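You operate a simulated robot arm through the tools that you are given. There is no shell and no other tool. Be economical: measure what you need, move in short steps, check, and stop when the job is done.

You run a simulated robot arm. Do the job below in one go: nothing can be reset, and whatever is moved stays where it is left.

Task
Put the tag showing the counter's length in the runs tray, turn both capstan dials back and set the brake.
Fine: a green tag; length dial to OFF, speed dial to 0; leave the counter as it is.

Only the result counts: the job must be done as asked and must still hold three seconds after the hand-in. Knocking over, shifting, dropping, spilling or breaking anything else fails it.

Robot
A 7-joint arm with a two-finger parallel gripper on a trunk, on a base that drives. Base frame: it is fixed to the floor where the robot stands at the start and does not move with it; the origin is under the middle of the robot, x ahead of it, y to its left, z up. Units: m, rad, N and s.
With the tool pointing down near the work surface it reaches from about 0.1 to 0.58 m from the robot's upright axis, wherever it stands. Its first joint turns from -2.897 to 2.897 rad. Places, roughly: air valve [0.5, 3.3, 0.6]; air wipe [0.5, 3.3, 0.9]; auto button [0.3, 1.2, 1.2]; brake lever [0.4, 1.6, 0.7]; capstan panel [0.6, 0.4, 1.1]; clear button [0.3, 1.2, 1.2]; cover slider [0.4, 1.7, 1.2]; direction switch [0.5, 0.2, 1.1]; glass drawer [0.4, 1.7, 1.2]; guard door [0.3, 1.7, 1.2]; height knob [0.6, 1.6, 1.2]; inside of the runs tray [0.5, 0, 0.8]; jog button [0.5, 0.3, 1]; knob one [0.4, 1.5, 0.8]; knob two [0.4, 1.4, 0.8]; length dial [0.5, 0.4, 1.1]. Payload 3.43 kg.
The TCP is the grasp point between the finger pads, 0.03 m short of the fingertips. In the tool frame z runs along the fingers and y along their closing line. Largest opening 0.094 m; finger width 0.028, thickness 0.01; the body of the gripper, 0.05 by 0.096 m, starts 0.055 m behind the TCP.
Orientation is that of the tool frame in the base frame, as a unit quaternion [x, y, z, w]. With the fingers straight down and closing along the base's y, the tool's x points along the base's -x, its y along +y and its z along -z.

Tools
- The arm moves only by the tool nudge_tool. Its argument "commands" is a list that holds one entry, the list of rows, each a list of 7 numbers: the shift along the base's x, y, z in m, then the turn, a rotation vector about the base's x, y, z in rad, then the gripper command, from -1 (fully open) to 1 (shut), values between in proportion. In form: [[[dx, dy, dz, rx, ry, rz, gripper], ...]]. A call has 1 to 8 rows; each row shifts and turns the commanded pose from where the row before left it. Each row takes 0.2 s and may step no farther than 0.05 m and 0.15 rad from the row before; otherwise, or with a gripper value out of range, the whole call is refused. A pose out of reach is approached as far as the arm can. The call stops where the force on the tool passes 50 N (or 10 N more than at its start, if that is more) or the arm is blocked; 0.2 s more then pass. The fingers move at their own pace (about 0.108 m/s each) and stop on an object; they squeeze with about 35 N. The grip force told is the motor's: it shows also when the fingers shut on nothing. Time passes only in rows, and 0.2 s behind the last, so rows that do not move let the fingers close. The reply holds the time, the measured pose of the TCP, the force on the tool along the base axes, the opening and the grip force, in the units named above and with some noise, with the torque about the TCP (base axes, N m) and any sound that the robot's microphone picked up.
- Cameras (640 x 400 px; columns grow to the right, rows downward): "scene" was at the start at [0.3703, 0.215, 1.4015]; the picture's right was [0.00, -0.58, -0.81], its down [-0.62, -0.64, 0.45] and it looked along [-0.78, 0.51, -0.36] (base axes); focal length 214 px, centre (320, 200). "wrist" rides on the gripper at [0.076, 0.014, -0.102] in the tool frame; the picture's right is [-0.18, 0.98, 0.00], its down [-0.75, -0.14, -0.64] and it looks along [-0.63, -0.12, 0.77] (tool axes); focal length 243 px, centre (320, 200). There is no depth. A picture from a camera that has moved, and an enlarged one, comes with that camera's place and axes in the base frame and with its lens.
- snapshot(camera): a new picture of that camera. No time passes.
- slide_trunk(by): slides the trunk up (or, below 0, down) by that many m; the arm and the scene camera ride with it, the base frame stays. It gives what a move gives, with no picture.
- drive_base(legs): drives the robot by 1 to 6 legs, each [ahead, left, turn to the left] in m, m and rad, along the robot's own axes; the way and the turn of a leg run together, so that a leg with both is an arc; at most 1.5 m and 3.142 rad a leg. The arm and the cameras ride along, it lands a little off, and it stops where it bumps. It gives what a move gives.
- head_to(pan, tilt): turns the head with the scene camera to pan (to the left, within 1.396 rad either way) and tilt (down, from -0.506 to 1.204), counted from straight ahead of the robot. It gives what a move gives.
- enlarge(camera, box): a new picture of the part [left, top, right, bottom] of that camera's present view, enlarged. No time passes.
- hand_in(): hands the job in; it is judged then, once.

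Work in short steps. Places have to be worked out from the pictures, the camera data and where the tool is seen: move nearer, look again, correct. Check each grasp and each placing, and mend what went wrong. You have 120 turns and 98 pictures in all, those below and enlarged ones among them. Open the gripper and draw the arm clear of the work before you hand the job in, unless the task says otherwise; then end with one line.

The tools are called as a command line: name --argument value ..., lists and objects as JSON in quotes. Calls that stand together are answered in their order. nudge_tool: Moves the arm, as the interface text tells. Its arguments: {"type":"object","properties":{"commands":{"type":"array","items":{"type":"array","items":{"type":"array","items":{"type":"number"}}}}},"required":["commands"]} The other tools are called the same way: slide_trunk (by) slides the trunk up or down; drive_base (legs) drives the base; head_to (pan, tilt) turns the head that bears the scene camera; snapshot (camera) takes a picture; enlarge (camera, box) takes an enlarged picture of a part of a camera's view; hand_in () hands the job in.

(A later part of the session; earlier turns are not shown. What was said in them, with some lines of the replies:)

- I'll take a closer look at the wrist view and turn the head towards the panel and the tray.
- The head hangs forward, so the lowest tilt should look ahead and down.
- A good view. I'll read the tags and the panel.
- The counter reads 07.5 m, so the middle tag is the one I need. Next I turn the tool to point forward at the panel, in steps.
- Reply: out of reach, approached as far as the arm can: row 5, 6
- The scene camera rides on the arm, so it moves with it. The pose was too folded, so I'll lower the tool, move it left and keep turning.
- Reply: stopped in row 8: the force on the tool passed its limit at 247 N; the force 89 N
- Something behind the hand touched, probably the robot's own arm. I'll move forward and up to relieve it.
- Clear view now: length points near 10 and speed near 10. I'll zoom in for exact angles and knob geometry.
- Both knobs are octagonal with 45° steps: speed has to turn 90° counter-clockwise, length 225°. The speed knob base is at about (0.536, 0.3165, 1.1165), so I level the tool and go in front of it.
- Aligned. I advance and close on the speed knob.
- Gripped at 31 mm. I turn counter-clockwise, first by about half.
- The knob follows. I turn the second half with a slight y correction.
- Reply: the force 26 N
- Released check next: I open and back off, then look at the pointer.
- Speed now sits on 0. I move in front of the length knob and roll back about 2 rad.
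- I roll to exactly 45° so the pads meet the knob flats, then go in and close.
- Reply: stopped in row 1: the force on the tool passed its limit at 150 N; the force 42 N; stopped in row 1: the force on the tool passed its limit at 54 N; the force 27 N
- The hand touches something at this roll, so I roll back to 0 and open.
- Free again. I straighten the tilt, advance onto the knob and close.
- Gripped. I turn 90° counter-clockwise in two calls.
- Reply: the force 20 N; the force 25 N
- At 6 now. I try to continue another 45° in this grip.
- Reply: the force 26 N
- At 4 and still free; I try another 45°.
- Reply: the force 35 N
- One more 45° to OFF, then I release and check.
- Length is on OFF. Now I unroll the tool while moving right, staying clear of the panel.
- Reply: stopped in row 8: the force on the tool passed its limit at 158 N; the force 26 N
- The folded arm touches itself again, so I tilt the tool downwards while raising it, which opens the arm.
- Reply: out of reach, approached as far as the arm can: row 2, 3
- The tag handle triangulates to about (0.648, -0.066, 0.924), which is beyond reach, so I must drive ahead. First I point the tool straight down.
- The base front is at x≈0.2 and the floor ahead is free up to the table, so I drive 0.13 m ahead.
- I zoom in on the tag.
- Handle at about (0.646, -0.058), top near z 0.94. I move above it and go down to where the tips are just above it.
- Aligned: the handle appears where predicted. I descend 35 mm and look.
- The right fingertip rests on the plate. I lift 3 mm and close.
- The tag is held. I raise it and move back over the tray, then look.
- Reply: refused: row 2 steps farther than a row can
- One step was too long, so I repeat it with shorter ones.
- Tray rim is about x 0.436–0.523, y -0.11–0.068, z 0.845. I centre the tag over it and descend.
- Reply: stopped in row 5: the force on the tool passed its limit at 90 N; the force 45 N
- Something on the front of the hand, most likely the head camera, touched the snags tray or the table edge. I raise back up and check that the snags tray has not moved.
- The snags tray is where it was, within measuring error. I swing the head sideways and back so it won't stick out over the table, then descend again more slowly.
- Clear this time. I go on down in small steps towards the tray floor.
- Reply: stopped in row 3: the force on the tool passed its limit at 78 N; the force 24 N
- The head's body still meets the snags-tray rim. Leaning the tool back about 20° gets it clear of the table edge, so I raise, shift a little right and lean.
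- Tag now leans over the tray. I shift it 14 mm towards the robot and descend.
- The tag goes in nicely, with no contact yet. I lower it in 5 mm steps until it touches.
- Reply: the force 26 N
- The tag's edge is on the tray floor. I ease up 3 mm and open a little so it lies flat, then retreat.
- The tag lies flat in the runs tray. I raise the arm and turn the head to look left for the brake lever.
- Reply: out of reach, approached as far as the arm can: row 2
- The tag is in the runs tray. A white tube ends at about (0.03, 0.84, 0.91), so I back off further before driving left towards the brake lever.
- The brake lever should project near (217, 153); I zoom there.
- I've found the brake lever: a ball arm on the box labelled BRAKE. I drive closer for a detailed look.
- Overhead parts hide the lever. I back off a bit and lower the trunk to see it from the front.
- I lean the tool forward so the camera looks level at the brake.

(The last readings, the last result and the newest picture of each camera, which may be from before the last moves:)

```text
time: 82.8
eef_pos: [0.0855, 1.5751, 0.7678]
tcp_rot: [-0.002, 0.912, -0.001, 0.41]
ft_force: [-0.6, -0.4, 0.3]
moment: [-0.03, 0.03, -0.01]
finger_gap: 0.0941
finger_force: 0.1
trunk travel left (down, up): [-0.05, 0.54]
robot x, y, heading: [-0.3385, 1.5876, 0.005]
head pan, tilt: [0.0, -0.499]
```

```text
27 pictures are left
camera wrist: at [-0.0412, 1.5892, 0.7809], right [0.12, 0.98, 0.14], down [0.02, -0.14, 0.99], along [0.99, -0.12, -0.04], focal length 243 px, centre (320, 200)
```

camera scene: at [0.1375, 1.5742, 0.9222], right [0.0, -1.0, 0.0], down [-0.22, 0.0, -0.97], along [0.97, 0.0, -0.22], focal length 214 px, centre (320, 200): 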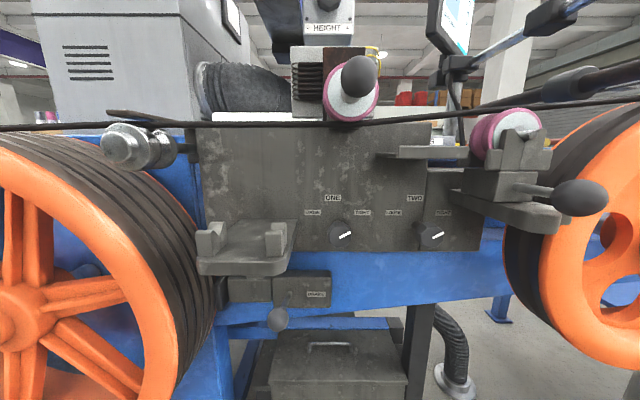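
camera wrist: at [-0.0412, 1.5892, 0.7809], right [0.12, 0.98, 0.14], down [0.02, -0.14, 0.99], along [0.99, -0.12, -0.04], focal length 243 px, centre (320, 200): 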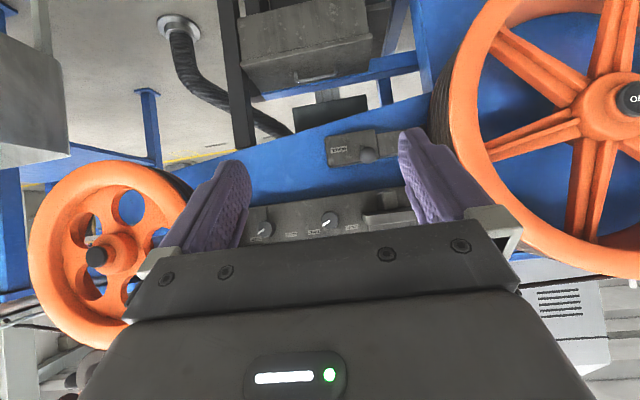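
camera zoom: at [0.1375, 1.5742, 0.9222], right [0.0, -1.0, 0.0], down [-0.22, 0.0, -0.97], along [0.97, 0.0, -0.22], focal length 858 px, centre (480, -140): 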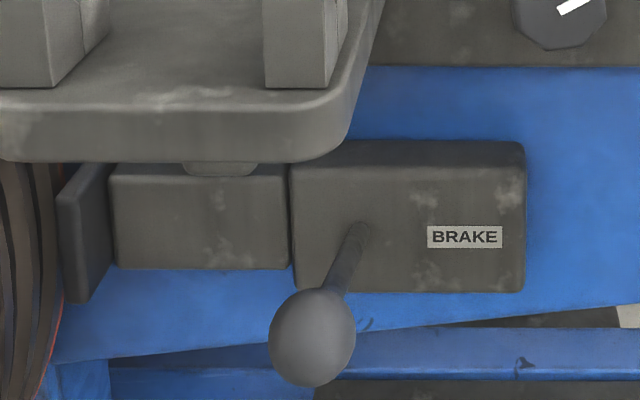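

The ball is at about (0.385, 1.631, 0.70). The lever pivots near (0.484, 1.63, 0.666) and sticks out slightly upwards, so it likely moves up and down. I level the tool at that height before driving in.

nudge_tool --commands '[[[0.03, 0.015, 0, 0, -0.12, 0, -1], [0.03, 0.015, 0, 0, -0.12, 0, -1], [0.03, 0.015, 0, 0, -0.12, 0, -1], [0.02, 0.011, -0.01, 0, -0.12, 0, -1], [0.01, 0, -0.02, 0, -0.12, 0, -1], [0, 0, -0.02, 0, -0.126, 0, -1], [0, 0, -0.018, 0, 0, 0, -1]]]'

head_to --pan 0.0 --tilt 0.4

snapshot --camera "scene"

snapshot --camera "wrist"

```text
time: 84.3
eef_pos: [0.2027, 1.6313, 0.7035]
tcp_rot: [0.0, 0.706, -0.001, 0.708]
ft_force: [-0.2, -0.8, 0.7]
moment: [-0.05, 0.02, 0.01]
finger_gap: 0.0941
finger_force: 0.1
trunk travel left (down, up): [-0.05, 0.54]
robot x, y, heading: [-0.3368, 1.5891, 0.003]
head pan, tilt: [0.0, -0.499]
```

```text
time: 85.5
eef_pos: [0.2026, 1.6322, 0.7042]
tcp_rot: [0.0, 0.707, -0.002, 0.708]
ft_force: [0.1, -0.2, 0.3]
moment: [-0.02, 0.0, 0.03]
finger_gap: 0.094
finger_force: 0.1
trunk travel left (down, up): [-0.05, 0.54]
robot x, y, heading: [-0.3355, 1.5901, 0.004]
head pan, tilt: [0.0, 0.4]
```

```text
26 pictures are left
camera scene: at [0.1649, 1.6302, 0.7759], right [0.0, -1.0, 0.0], down [-0.39, 0.0, -0.92], along [0.92, 0.0, -0.39], focal length 214 px, centre (320, 200)
```

scene: 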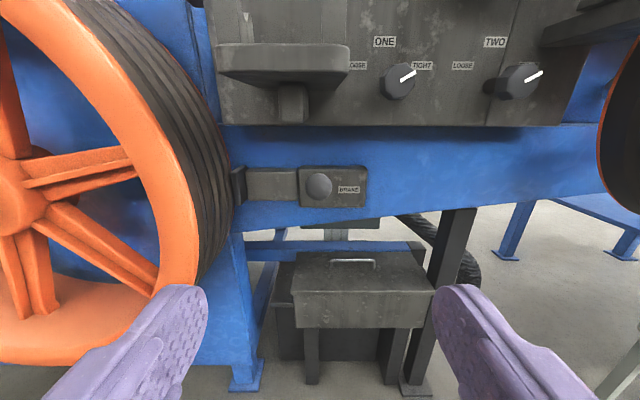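

```text
25 pictures are left
camera wrist: at [0.1008, 1.6454, 0.6285], right [0.0, 0.98, 0.18], down [-0.64, -0.14, 0.75], along [0.77, -0.12, 0.63], focal length 243 px, centre (320, 200)
```

wrist: 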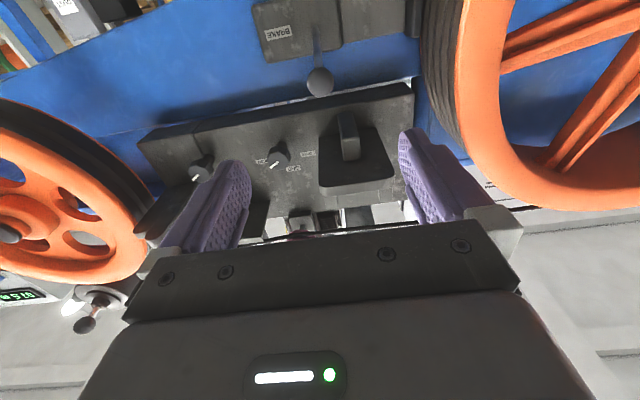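

The ball is dead ahead. I narrow the gripper and drive 0.15 m forward.

nudge_tool --commands '[[[0, 0, -0.003, 0, 0, 0, -0.1], [0, 0, 0, 0, 0, 0, -0.1]]]'

drive_base --legs '[[0.13, 0, 0]]'

snapshot --camera "scene"

snapshot --camera "wrist"

```text
time: 86.2
eef_pos: [0.2029, 1.6309, 0.7]
tcp_rot: [-0.001, 0.707, -0.001, 0.708]
ft_force: [0.5, 0.1, 0.8]
moment: [0.01, 0.03, 0.01]
finger_gap: 0.0514
finger_force: 0.0
trunk travel left (down, up): [-0.05, 0.54]
robot x, y, heading: [-0.3404, 1.584, -0.0]
head pan, tilt: [0.0, 0.4]
```

```text
time: 87.4
eef_pos: [0.331, 1.6318, 0.6996]
tcp_rot: [-0.001, 0.706, -0.002, 0.708]
ft_force: [-0.9, 0.5, 0.8]
moment: [0.0, -0.02, -0.02]
finger_gap: 0.0515
finger_force: 0.1
trunk travel left (down, up): [-0.05, 0.54]
robot x, y, heading: [-0.2057, 1.5841, 0.0]
head pan, tilt: [0.0, 0.4]
```

```text
24 pictures are left
camera scene: at [0.2936, 1.6299, 0.7721], right [0.0, -1.0, 0.0], down [-0.39, 0.0, -0.92], along [0.92, 0.0, -0.39], focal length 214 px, centre (320, 200)
```

scene: 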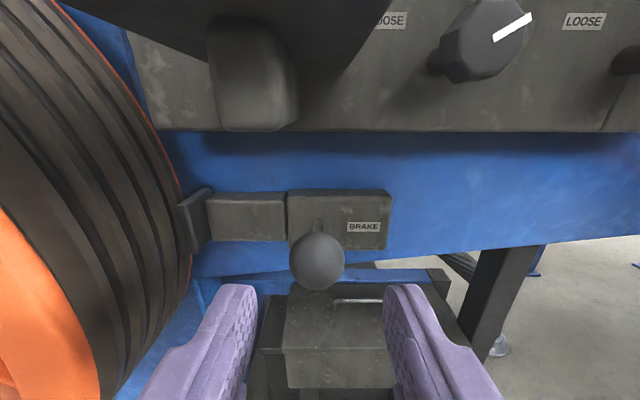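

```text
23 pictures are left
camera wrist: at [0.2296, 1.6452, 0.6247], right [0.0, 0.98, 0.18], down [-0.64, -0.14, 0.75], along [0.77, -0.12, 0.63], focal length 243 px, centre (320, 200)
```

wrist: 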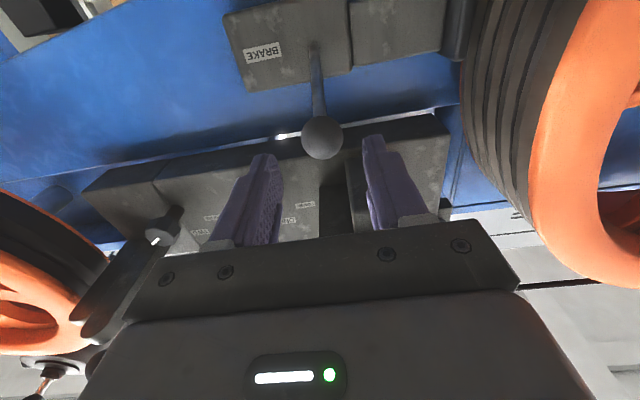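

Ball confirmed at (0.385, 1.632, 0.698). I advance and close on it.

nudge_tool --commands '[[[0.025, 0, -0.001, 0, 0, 0, -0.1], [0.025, 0, 0, 0, 0, 0, -0.1], [0, 0, 0, 0, 0, 0, 0.3], [0, 0, 0, 0, 0, 0, 0.8], [0, 0, 0, 0, 0, 0, 0.8]]]'

snapshot --camera "scene"

```text
time: 88.6
eef_pos: [0.382, 1.6331, 0.6997]
tcp_rot: [-0.002, 0.707, 0.0, 0.707]
ft_force: [1.7, 9.3, -1.3]
moment: [0.07, 0.05, 0.12]
finger_gap: 0.0295
finger_force: 45.0
trunk travel left (down, up): [-0.05, 0.54]
robot x, y, heading: [-0.2074, 1.586, 0.005]
head pan, tilt: [0.0, 0.4]
```

```text
22 pictures are left
camera scene: at [0.3441, 1.6314, 0.7709], right [0.0, -1.0, 0.0], down [-0.39, 0.0, -0.92], along [0.92, 0.0, -0.39], focal length 214 px, centre (320, 200)
```

scene: 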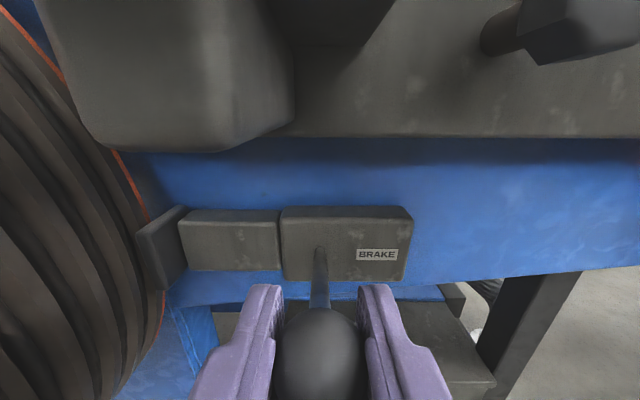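

Gripped the ball. I try moving it down 2 cm and watch the force.

nudge_tool --commands '[[[-0.001, 0, -0.007, 0, 0, 0, 0.8], [-0.002, 0, -0.007, 0, 0, 0, 0.8], [-0.001, 0, -0.007, 0, 0, 0, 0.8]]]'

```text
time: 89.4
eef_pos: [0.3774, 1.633, 0.6793]
tcp_rot: [-0.002, 0.706, -0.001, 0.709]
ft_force: [0.1, 19.5, 12.0]
moment: [0.03, -1.25, 0.12]
finger_gap: 0.0298
finger_force: 45.0
trunk travel left (down, up): [-0.05, 0.54]
robot x, y, heading: [-0.2076, 1.5856, 0.007]
head pan, tilt: [0.0, 0.4]
```

It moves easily. I take a look.

snapshot --camera "scene"

```text
21 pictures are left
camera scene: at [0.3388, 1.6314, 0.7504], right [0.0, -1.0, 0.0], down [-0.39, 0.0, -0.92], along [0.92, 0.0, -0.39], focal length 214 px, centre (320, 200)
```

scene: 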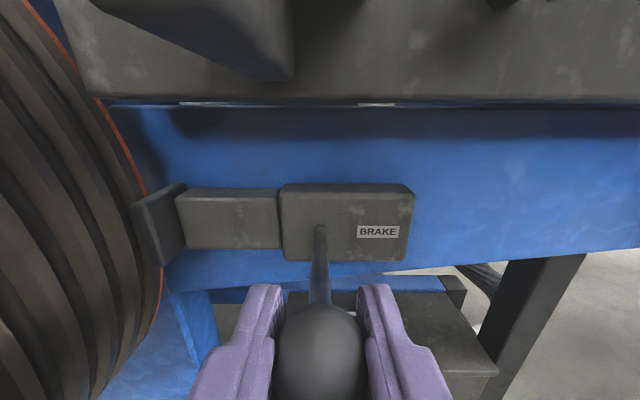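

The lever follows down. I continue along the arc until a stop.

nudge_tool --commands '[[[-0.001, 0.001, -0.008, 0, 0, 0, 0.8], [0, 0.001, -0.008, 0, 0, 0, 0.8], [0.001, 0, -0.008, 0, 0, 0, 0.8], [0.002, 0, -0.008, 0, 0, 0, 0.8], [0.003, 0, -0.008, 0, 0, 0, 0.8]]]'

snapshot --camera "scene"

```text
time: 90.6
eef_pos: [0.3783, 1.6333, 0.6371]
tcp_rot: [-0.002, 0.708, -0.002, 0.706]
ft_force: [-28.2, 10.7, 0.0]
moment: [-0.04, -0.59, 0.09]
finger_gap: 0.0295
finger_force: 44.7
trunk travel left (down, up): [-0.05, 0.54]
robot x, y, heading: [-0.2105, 1.5847, 0.005]
head pan, tilt: [0.0, 0.4]
```

```text
20 pictures are left
camera scene: at [0.3422, 1.6316, 0.7095], right [0.0, -1.0, 0.0], down [-0.39, 0.0, -0.92], along [0.92, 0.0, -0.39], focal length 214 px, centre (320, 200)
```

scene: 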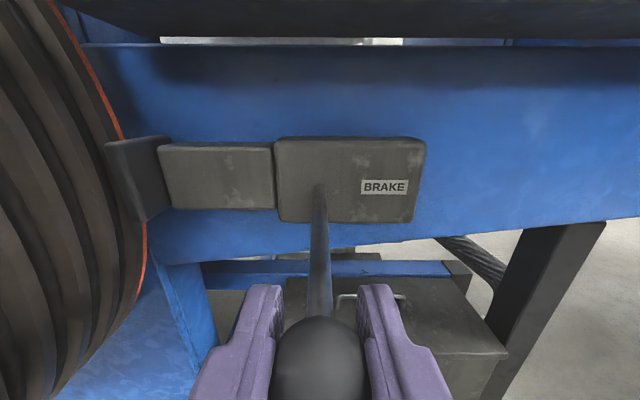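

The force says the arc bulges outwards a little more, so I relax x and continue down.

nudge_tool --commands '[[[-0.005, 0, -0.006, 0, 0, 0, 0.8], [0, 0, -0.008, 0, 0, 0, 0.8], [0.001, 0, -0.008, 0, 0, 0, 0.8], [0.002, 0, -0.008, 0, 0, 0, 0.8]]]'

snapshot --camera "scene"

```text
time: 91.6
eef_pos: [0.3801, 1.6339, 0.6073]
tcp_rot: [0.0, 0.707, -0.002, 0.707]
ft_force: [13.9, 6.4, 10.5]
moment: [-0.05, 0.28, 0.02]
finger_gap: 0.0298
finger_force: 44.5
trunk travel left (down, up): [-0.05, 0.54]
robot x, y, heading: [-0.2063, 1.5851, -0.004]
head pan, tilt: [0.0, 0.4]
```

```text
19 pictures are left
camera scene: at [0.3428, 1.6316, 0.6796], right [0.0, -1.0, 0.0], down [-0.39, 0.0, -0.92], along [0.92, 0.0, -0.39], focal length 214 px, centre (320, 200)
```

scene: 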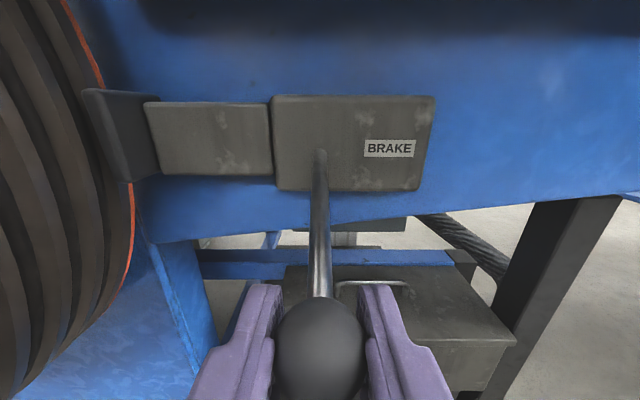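

nudge_tool --commands '[[[0.004, 0, -0.008, 0, 0, 0, 0.8], [0.004, 0, -0.008, 0, 0, 0, 0.8], [0.005, 0, -0.008, 0, 0, 0, 0.8]]]'

snapshot --camera "scene"

```text
time: 92.0
eef_pos: [0.381, 1.6338, 0.6069]
tcp_rot: [0.0, 0.701, -0.002, 0.714]
ft_force: [-32.4, -0.2, 31.1]
moment: [0.01, -0.25, 0.07]
finger_gap: 0.0297
finger_force: 44.7
trunk travel left (down, up): [-0.05, 0.54]
robot x, y, heading: [-0.209, 1.5885, -0.002]
head pan, tilt: [0.0, 0.4]
stopped in row 2: the force on the tool passed its limit at 60 N (the readings are from after the stop); the commanded pose is now the measured one
```

```text
18 pictures are left
camera scene: at [0.342, 1.6315, 0.6781], right [0.0, -1.0, 0.0], down [-0.37, 0.0, -0.93], along [0.93, 0.0, -0.37], focal length 214 px, centre (320, 200)
```

scene: 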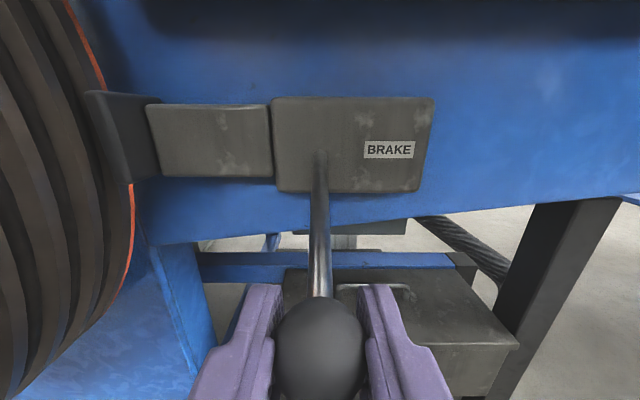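

The resistance is along the arc, so the lever is at its lower end stop, symmetric to where it began. I release and draw straight back.

nudge_tool --commands '[[[0, 0, 0, 0, 0, 0, 0.8], [0, 0, 0, 0, 0, 0, 0.1], [0, 0, 0, 0, 0, 0, -0.2], [0, 0, 0, 0, 0, 0, -0.2], [-0.03, 0, 0, 0, 0, 0, -0.2], [-0.04, 0, 0, 0, 0, 0, -0.2]]]'

snapshot --camera "scene"

snapshot --camera "wrist"

```text
time: 93.5
eef_pos: [0.313, 1.632, 0.6041]
tcp_rot: [-0.001, 0.705, -0.001, 0.71]
ft_force: [-0.2, -1.1, 0.2]
moment: [-0.03, 0.01, 0.0]
finger_gap: 0.0566
finger_force: 0.1
trunk travel left (down, up): [-0.05, 0.54]
robot x, y, heading: [-0.2101, 1.5874, 0.0]
head pan, tilt: [0.0, 0.4]
```

```text
17 pictures are left
camera scene: at [0.2751, 1.6307, 0.6749], right [0.0, -1.0, 0.0], down [-0.38, 0.0, -0.92], along [0.92, 0.0, -0.38], focal length 214 px, centre (320, 200)
```

scene: 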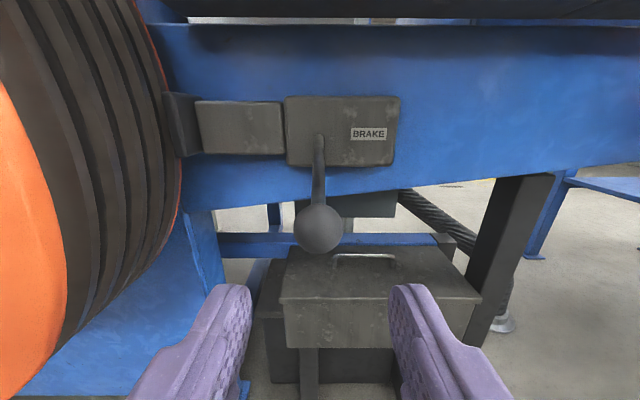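

```text
16 pictures are left
camera wrist: at [0.212, 1.646, 0.5272], right [0.0, 0.98, 0.18], down [-0.65, -0.14, 0.75], along [0.76, -0.12, 0.64], focal length 243 px, centre (320, 200)
```

wrist: 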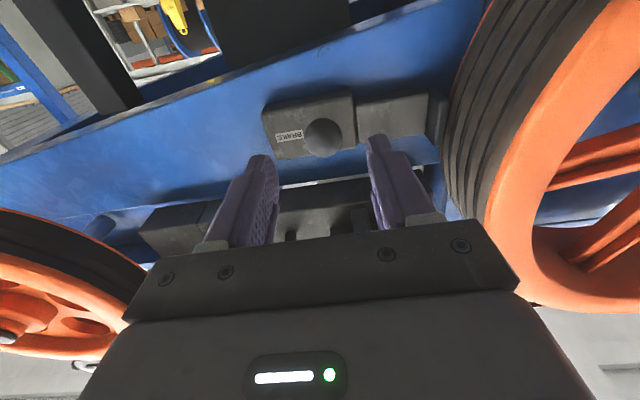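

The lever stays down at z≈0.61. To make sure it is at the stop, I press on the ball from above with closed fingers.

nudge_tool --commands '[[[0, 0, 0.03, 0, 0, 0, 1], [0, 0, 0.03, 0, 0, 0, 1], [0.03, 0, 0, 0, 0, 0, 1], [0.025, 0, 0, 0, 0, 0, 1], [0, 0, -0.01, 0, 0, 0, 1]]]'

nudge_tool --commands '[[[0, 0, -0.008, 0, 0, 0, 1], [0, 0, -0.008, 0, 0, 0, 1], [0, 0, -0.008, 0, 0, 0, 1], [0, 0, -0.005, 0, 0, 0, 1]]]'

snapshot --camera "scene"

```text
time: 94.7
eef_pos: [0.3691, 1.632, 0.6556]
tcp_rot: [0.0, 0.704, -0.003, 0.71]
ft_force: [0.1, -0.7, -0.5]
moment: [-0.02, -0.02, 0.0]
finger_gap: 0.0
finger_force: 32.6
trunk travel left (down, up): [-0.05, 0.54]
robot x, y, heading: [-0.2093, 1.5875, 0.002]
head pan, tilt: [0.0, 0.4]
```

```text
time: 95.5
eef_pos: [0.372, 1.6331, 0.6383]
tcp_rot: [0.0, 0.694, -0.002, 0.719]
ft_force: [-6.4, 0.0, 26.8]
moment: [-0.02, -0.34, -0.1]
finger_gap: 0.0
finger_force: 32.9
trunk travel left (down, up): [-0.05, 0.54]
robot x, y, heading: [-0.2089, 1.5824, 0.002]
head pan, tilt: [0.0, 0.4]
stopped in row 4: the force on the tool passed its limit at 56 N (the readings are from after the stop); the commanded pose is now the measured one
```

```text
15 pictures are left
camera scene: at [0.3311, 1.6318, 0.7097], right [0.0, -1.0, 0.0], down [-0.36, 0.0, -0.93], along [0.93, 0.0, -0.36], focal length 214 px, centre (320, 200)
```

scene: 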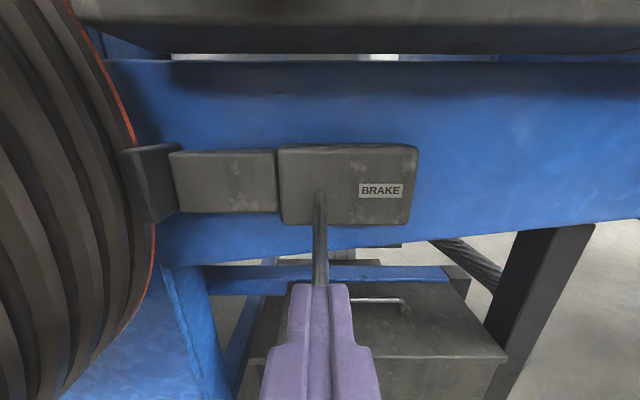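

It is a firm stop, so the brake is set. I retreat, open the gripper and drive back for a final look at the table.

nudge_tool --commands '[[[0, 0, 0.01, 0, 0, 0, 1], [-0.04, 0, 0.0, 0, 0, 0, 1], [-0.04, 0, 0, 0, 0, 0, 0], [-0.03, 0, 0, 0, 0, 0, -1]]]'

drive_base --legs '[[-0.29, 0, 0]]'

snapshot --camera "scene"

slide_trunk --by 0.3

```text
time: 96.3
eef_pos: [0.308, 1.632, 0.6398]
tcp_rot: [0.0, 0.707, -0.003, 0.708]
ft_force: [48.1, -3.3, -23.4]
moment: [0.21, 0.12, 0.4]
finger_gap: 0.047
finger_force: 0.1
trunk travel left (down, up): [-0.05, 0.54]
robot x, y, heading: [-0.2088, 1.5875, -0.0]
head pan, tilt: [0.0, 0.4]
stopped in row 3: the force on the tool passed its limit at 192 N (the readings are from after the stop); the commanded pose is now the measured one
```

```text
time: 97.0
eef_pos: [0.2983, 1.6319, 0.641]
tcp_rot: [0.0, 0.707, -0.002, 0.707]
ft_force: [20.7, -0.5, -10.0]
moment: [0.08, 0.01, 0.16]
finger_gap: 0.047
finger_force: 0.1
trunk travel left (down, up): [-0.05, 0.54]
robot x, y, heading: [-0.2195, 1.5856, -0.002]
head pan, tilt: [0.0, 0.4]
stopped in leg 1: the force on the tool passed its limit at 65 N (the readings are from after the stop); the commanded pose is now the measured one
```

```text
14 pictures are left
camera scene: at [0.261, 1.6306, 0.7121], right [0.0, -1.0, 0.0], down [-0.39, 0.0, -0.92], along [0.92, 0.0, -0.39], focal length 214 px, centre (320, 200)
```

scene: 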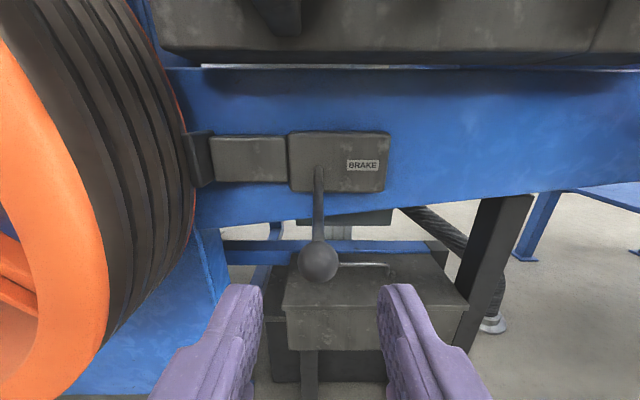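

```text
time: 100.0
eef_pos: [0.2995, 1.632, 0.9401]
tcp_rot: [0.0, 0.707, -0.003, 0.707]
ft_force: [34.1, -2.3, -11.5]
moment: [0.17, 0.75, 0.3]
finger_gap: 0.047
finger_force: 0.0
trunk travel left (down, up): [-0.35, 0.24]
robot x, y, heading: [-0.2159, 1.5854, 0.003]
head pan, tilt: [0.0, 0.4]
```

The hand touches the arm itself again when pulled this close. I check the surroundings at the new height.

snapshot --camera "scene"

snapshot --camera "wrist"

```text
13 pictures are left
camera scene: at [0.2611, 1.6308, 1.0123], right [0.0, -1.0, 0.0], down [-0.39, 0.0, -0.92], along [0.92, 0.0, -0.39], focal length 214 px, centre (320, 200)
```

scene: 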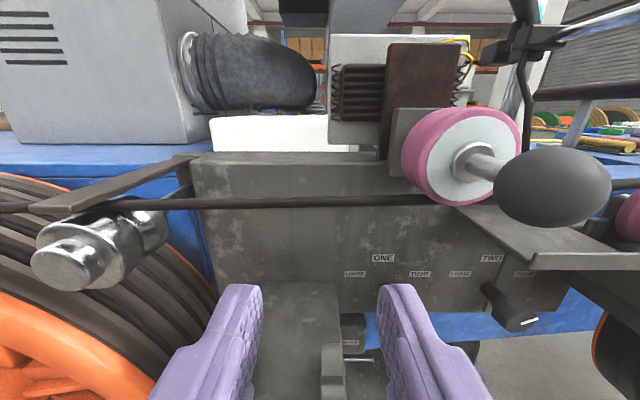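

```text
12 pictures are left
camera wrist: at [0.197, 1.6462, 0.865], right [0.0, 0.98, 0.18], down [-0.64, -0.14, 0.75], along [0.77, -0.12, 0.63], focal length 243 px, centre (320, 200)
```

wrist: 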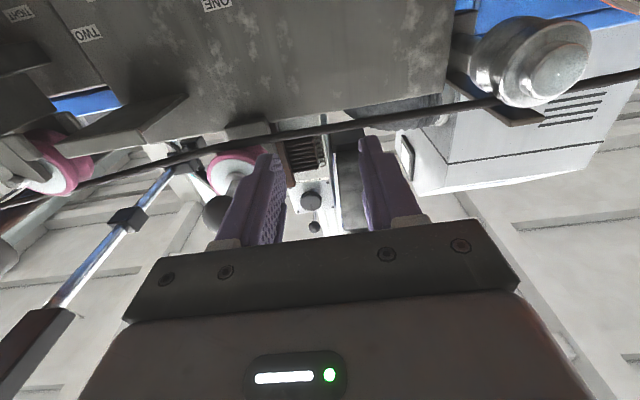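

Nothing has been disturbed. I relieve the self-contact slightly and drive straight back.

nudge_tool --commands '[[[0.01, 0, -0.006, 0, 0, 0, 0], [0.008, 0, 0, 0, 0, 0, 0]]]'

drive_base --legs '[[-0.3, 0, 0]]'

```text
time: 100.7
eef_pos: [0.3183, 1.632, 0.9335]
tcp_rot: [0.001, 0.707, -0.003, 0.707]
ft_force: [-0.9, 0.3, 0.3]
moment: [0.04, -0.01, 0.02]
finger_gap: 0.0473
finger_force: 0.1
trunk travel left (down, up): [-0.35, 0.24]
robot x, y, heading: [-0.2186, 1.5836, -0.002]
head pan, tilt: [0.0, 0.4]
```

```text
time: 102.7
eef_pos: [0.0137, 1.6338, 0.9347]
tcp_rot: [-0.003, 0.707, 0.0, 0.708]
ft_force: [0.3, -0.7, -0.3]
moment: [0.01, -0.03, 0.01]
finger_gap: 0.047
finger_force: 0.1
trunk travel left (down, up): [-0.35, 0.24]
robot x, y, heading: [-0.5223, 1.5841, 0.008]
head pan, tilt: [0.0, 0.4]
```

Clear. I back off more to pass the white tube, then go to the table for a final check.

nudge_tool --commands '[[[0, 0, 0.04, 0, 0.14, 0, -1], [0, 0, 0.04, 0, 0.14, 0, -1], [0, 0, 0.04, 0, 0.14, 0, -1], [0, 0, 0.04, 0, 0.14, 0, -1], [0, 0, 0.04, 0, 0.14, 0, -1]]]'

drive_base --legs '[[-0.2, 0, 0], [0, -1.5, 0], [0.5, 0, 0]]'

snapshot --camera "scene"

```text
time: 103.9
eef_pos: [0.0112, 1.6326, 1.1364]
tcp_rot: [-0.003, 0.906, 0.002, 0.423]
ft_force: [0.2, 0.3, 1.0]
moment: [-0.01, -0.01, 0.0]
finger_gap: 0.0939
finger_force: 0.1
trunk travel left (down, up): [-0.35, 0.24]
robot x, y, heading: [-0.5181, 1.5825, 0.009]
head pan, tilt: [0.0, 0.4]
```

```text
time: 115.2
eef_pos: [0.3388, 0.1168, 1.1336]
tcp_rot: [-0.005, 0.907, 0.003, 0.421]
ft_force: [0.6, 0.7, 0.8]
moment: [0.01, -0.02, 0.01]
finger_gap: 0.094
finger_force: 0.0
trunk travel left (down, up): [-0.35, 0.24]
robot x, y, heading: [-0.1996, 0.0703, 0.012]
head pan, tilt: [0.0, 0.4]
```

```text
11 pictures are left
camera scene: at [0.3568, 0.1154, 1.2132], right [0.01, -1.0, 0.0], down [-0.89, -0.01, -0.45], along [0.45, 0.0, -0.89], focal length 214 px, centre (320, 200)
```

scene: 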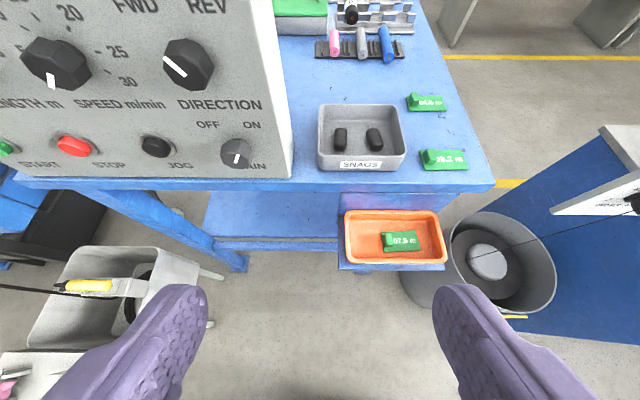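

The tag, trays and dials look right. I zoom on the panel for a last check of every knob.

enlarge --camera "scene" --box '[0, 0, 300, 188]'

snapshot --camera "wrist"

```text
2.13 times, centred on (150, 94) of scene
camera zoom: at [0.3568, 0.1154, 1.2132], right [0.01, -1.0, 0.0], down [-0.89, -0.01, -0.45], along [0.45, 0.0, -0.89], focal length 456 px, centre (682, 426)
```

zoom: 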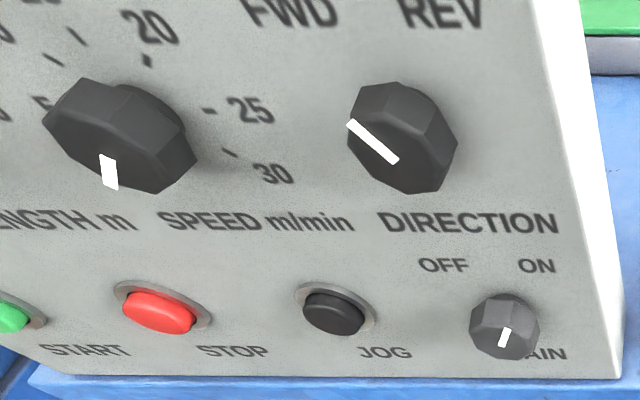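

```text
9 pictures are left
camera wrist: at [0.2117, 0.1296, 1.1429], right [0.11, 0.98, 0.14], down [0.0, -0.14, 0.99], along [0.99, -0.11, -0.01], focal length 243 px, centre (320, 200)
```

wrist: 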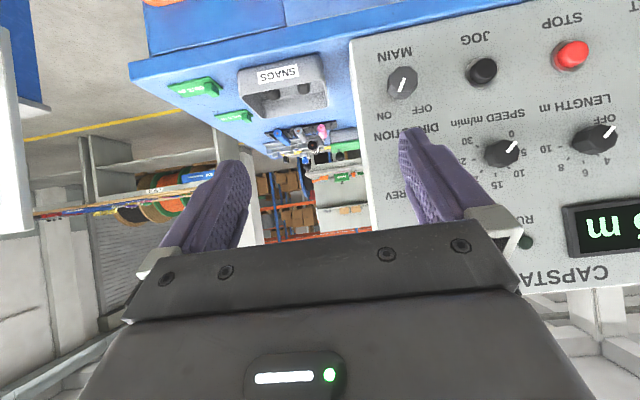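

The dials read OFF and 0, and the direction and main switches look unchanged. The 07.5 m tag lies in the runs tray, the brake lever is at its lower stop, the gripper is open and the arm is clear. I hand in.

hand_in

```text
The job is handed in.
```

I put the 07.5 m tag in the runs tray, turned the length dial to OFF and the speed dial to 0, pushed the brake lever down to its stop (the lever is unmarked, so I took down as set), and left the counter at 07.5 m. The hand bumped the snags tray twice, but the tray looked in place in the final pictures.
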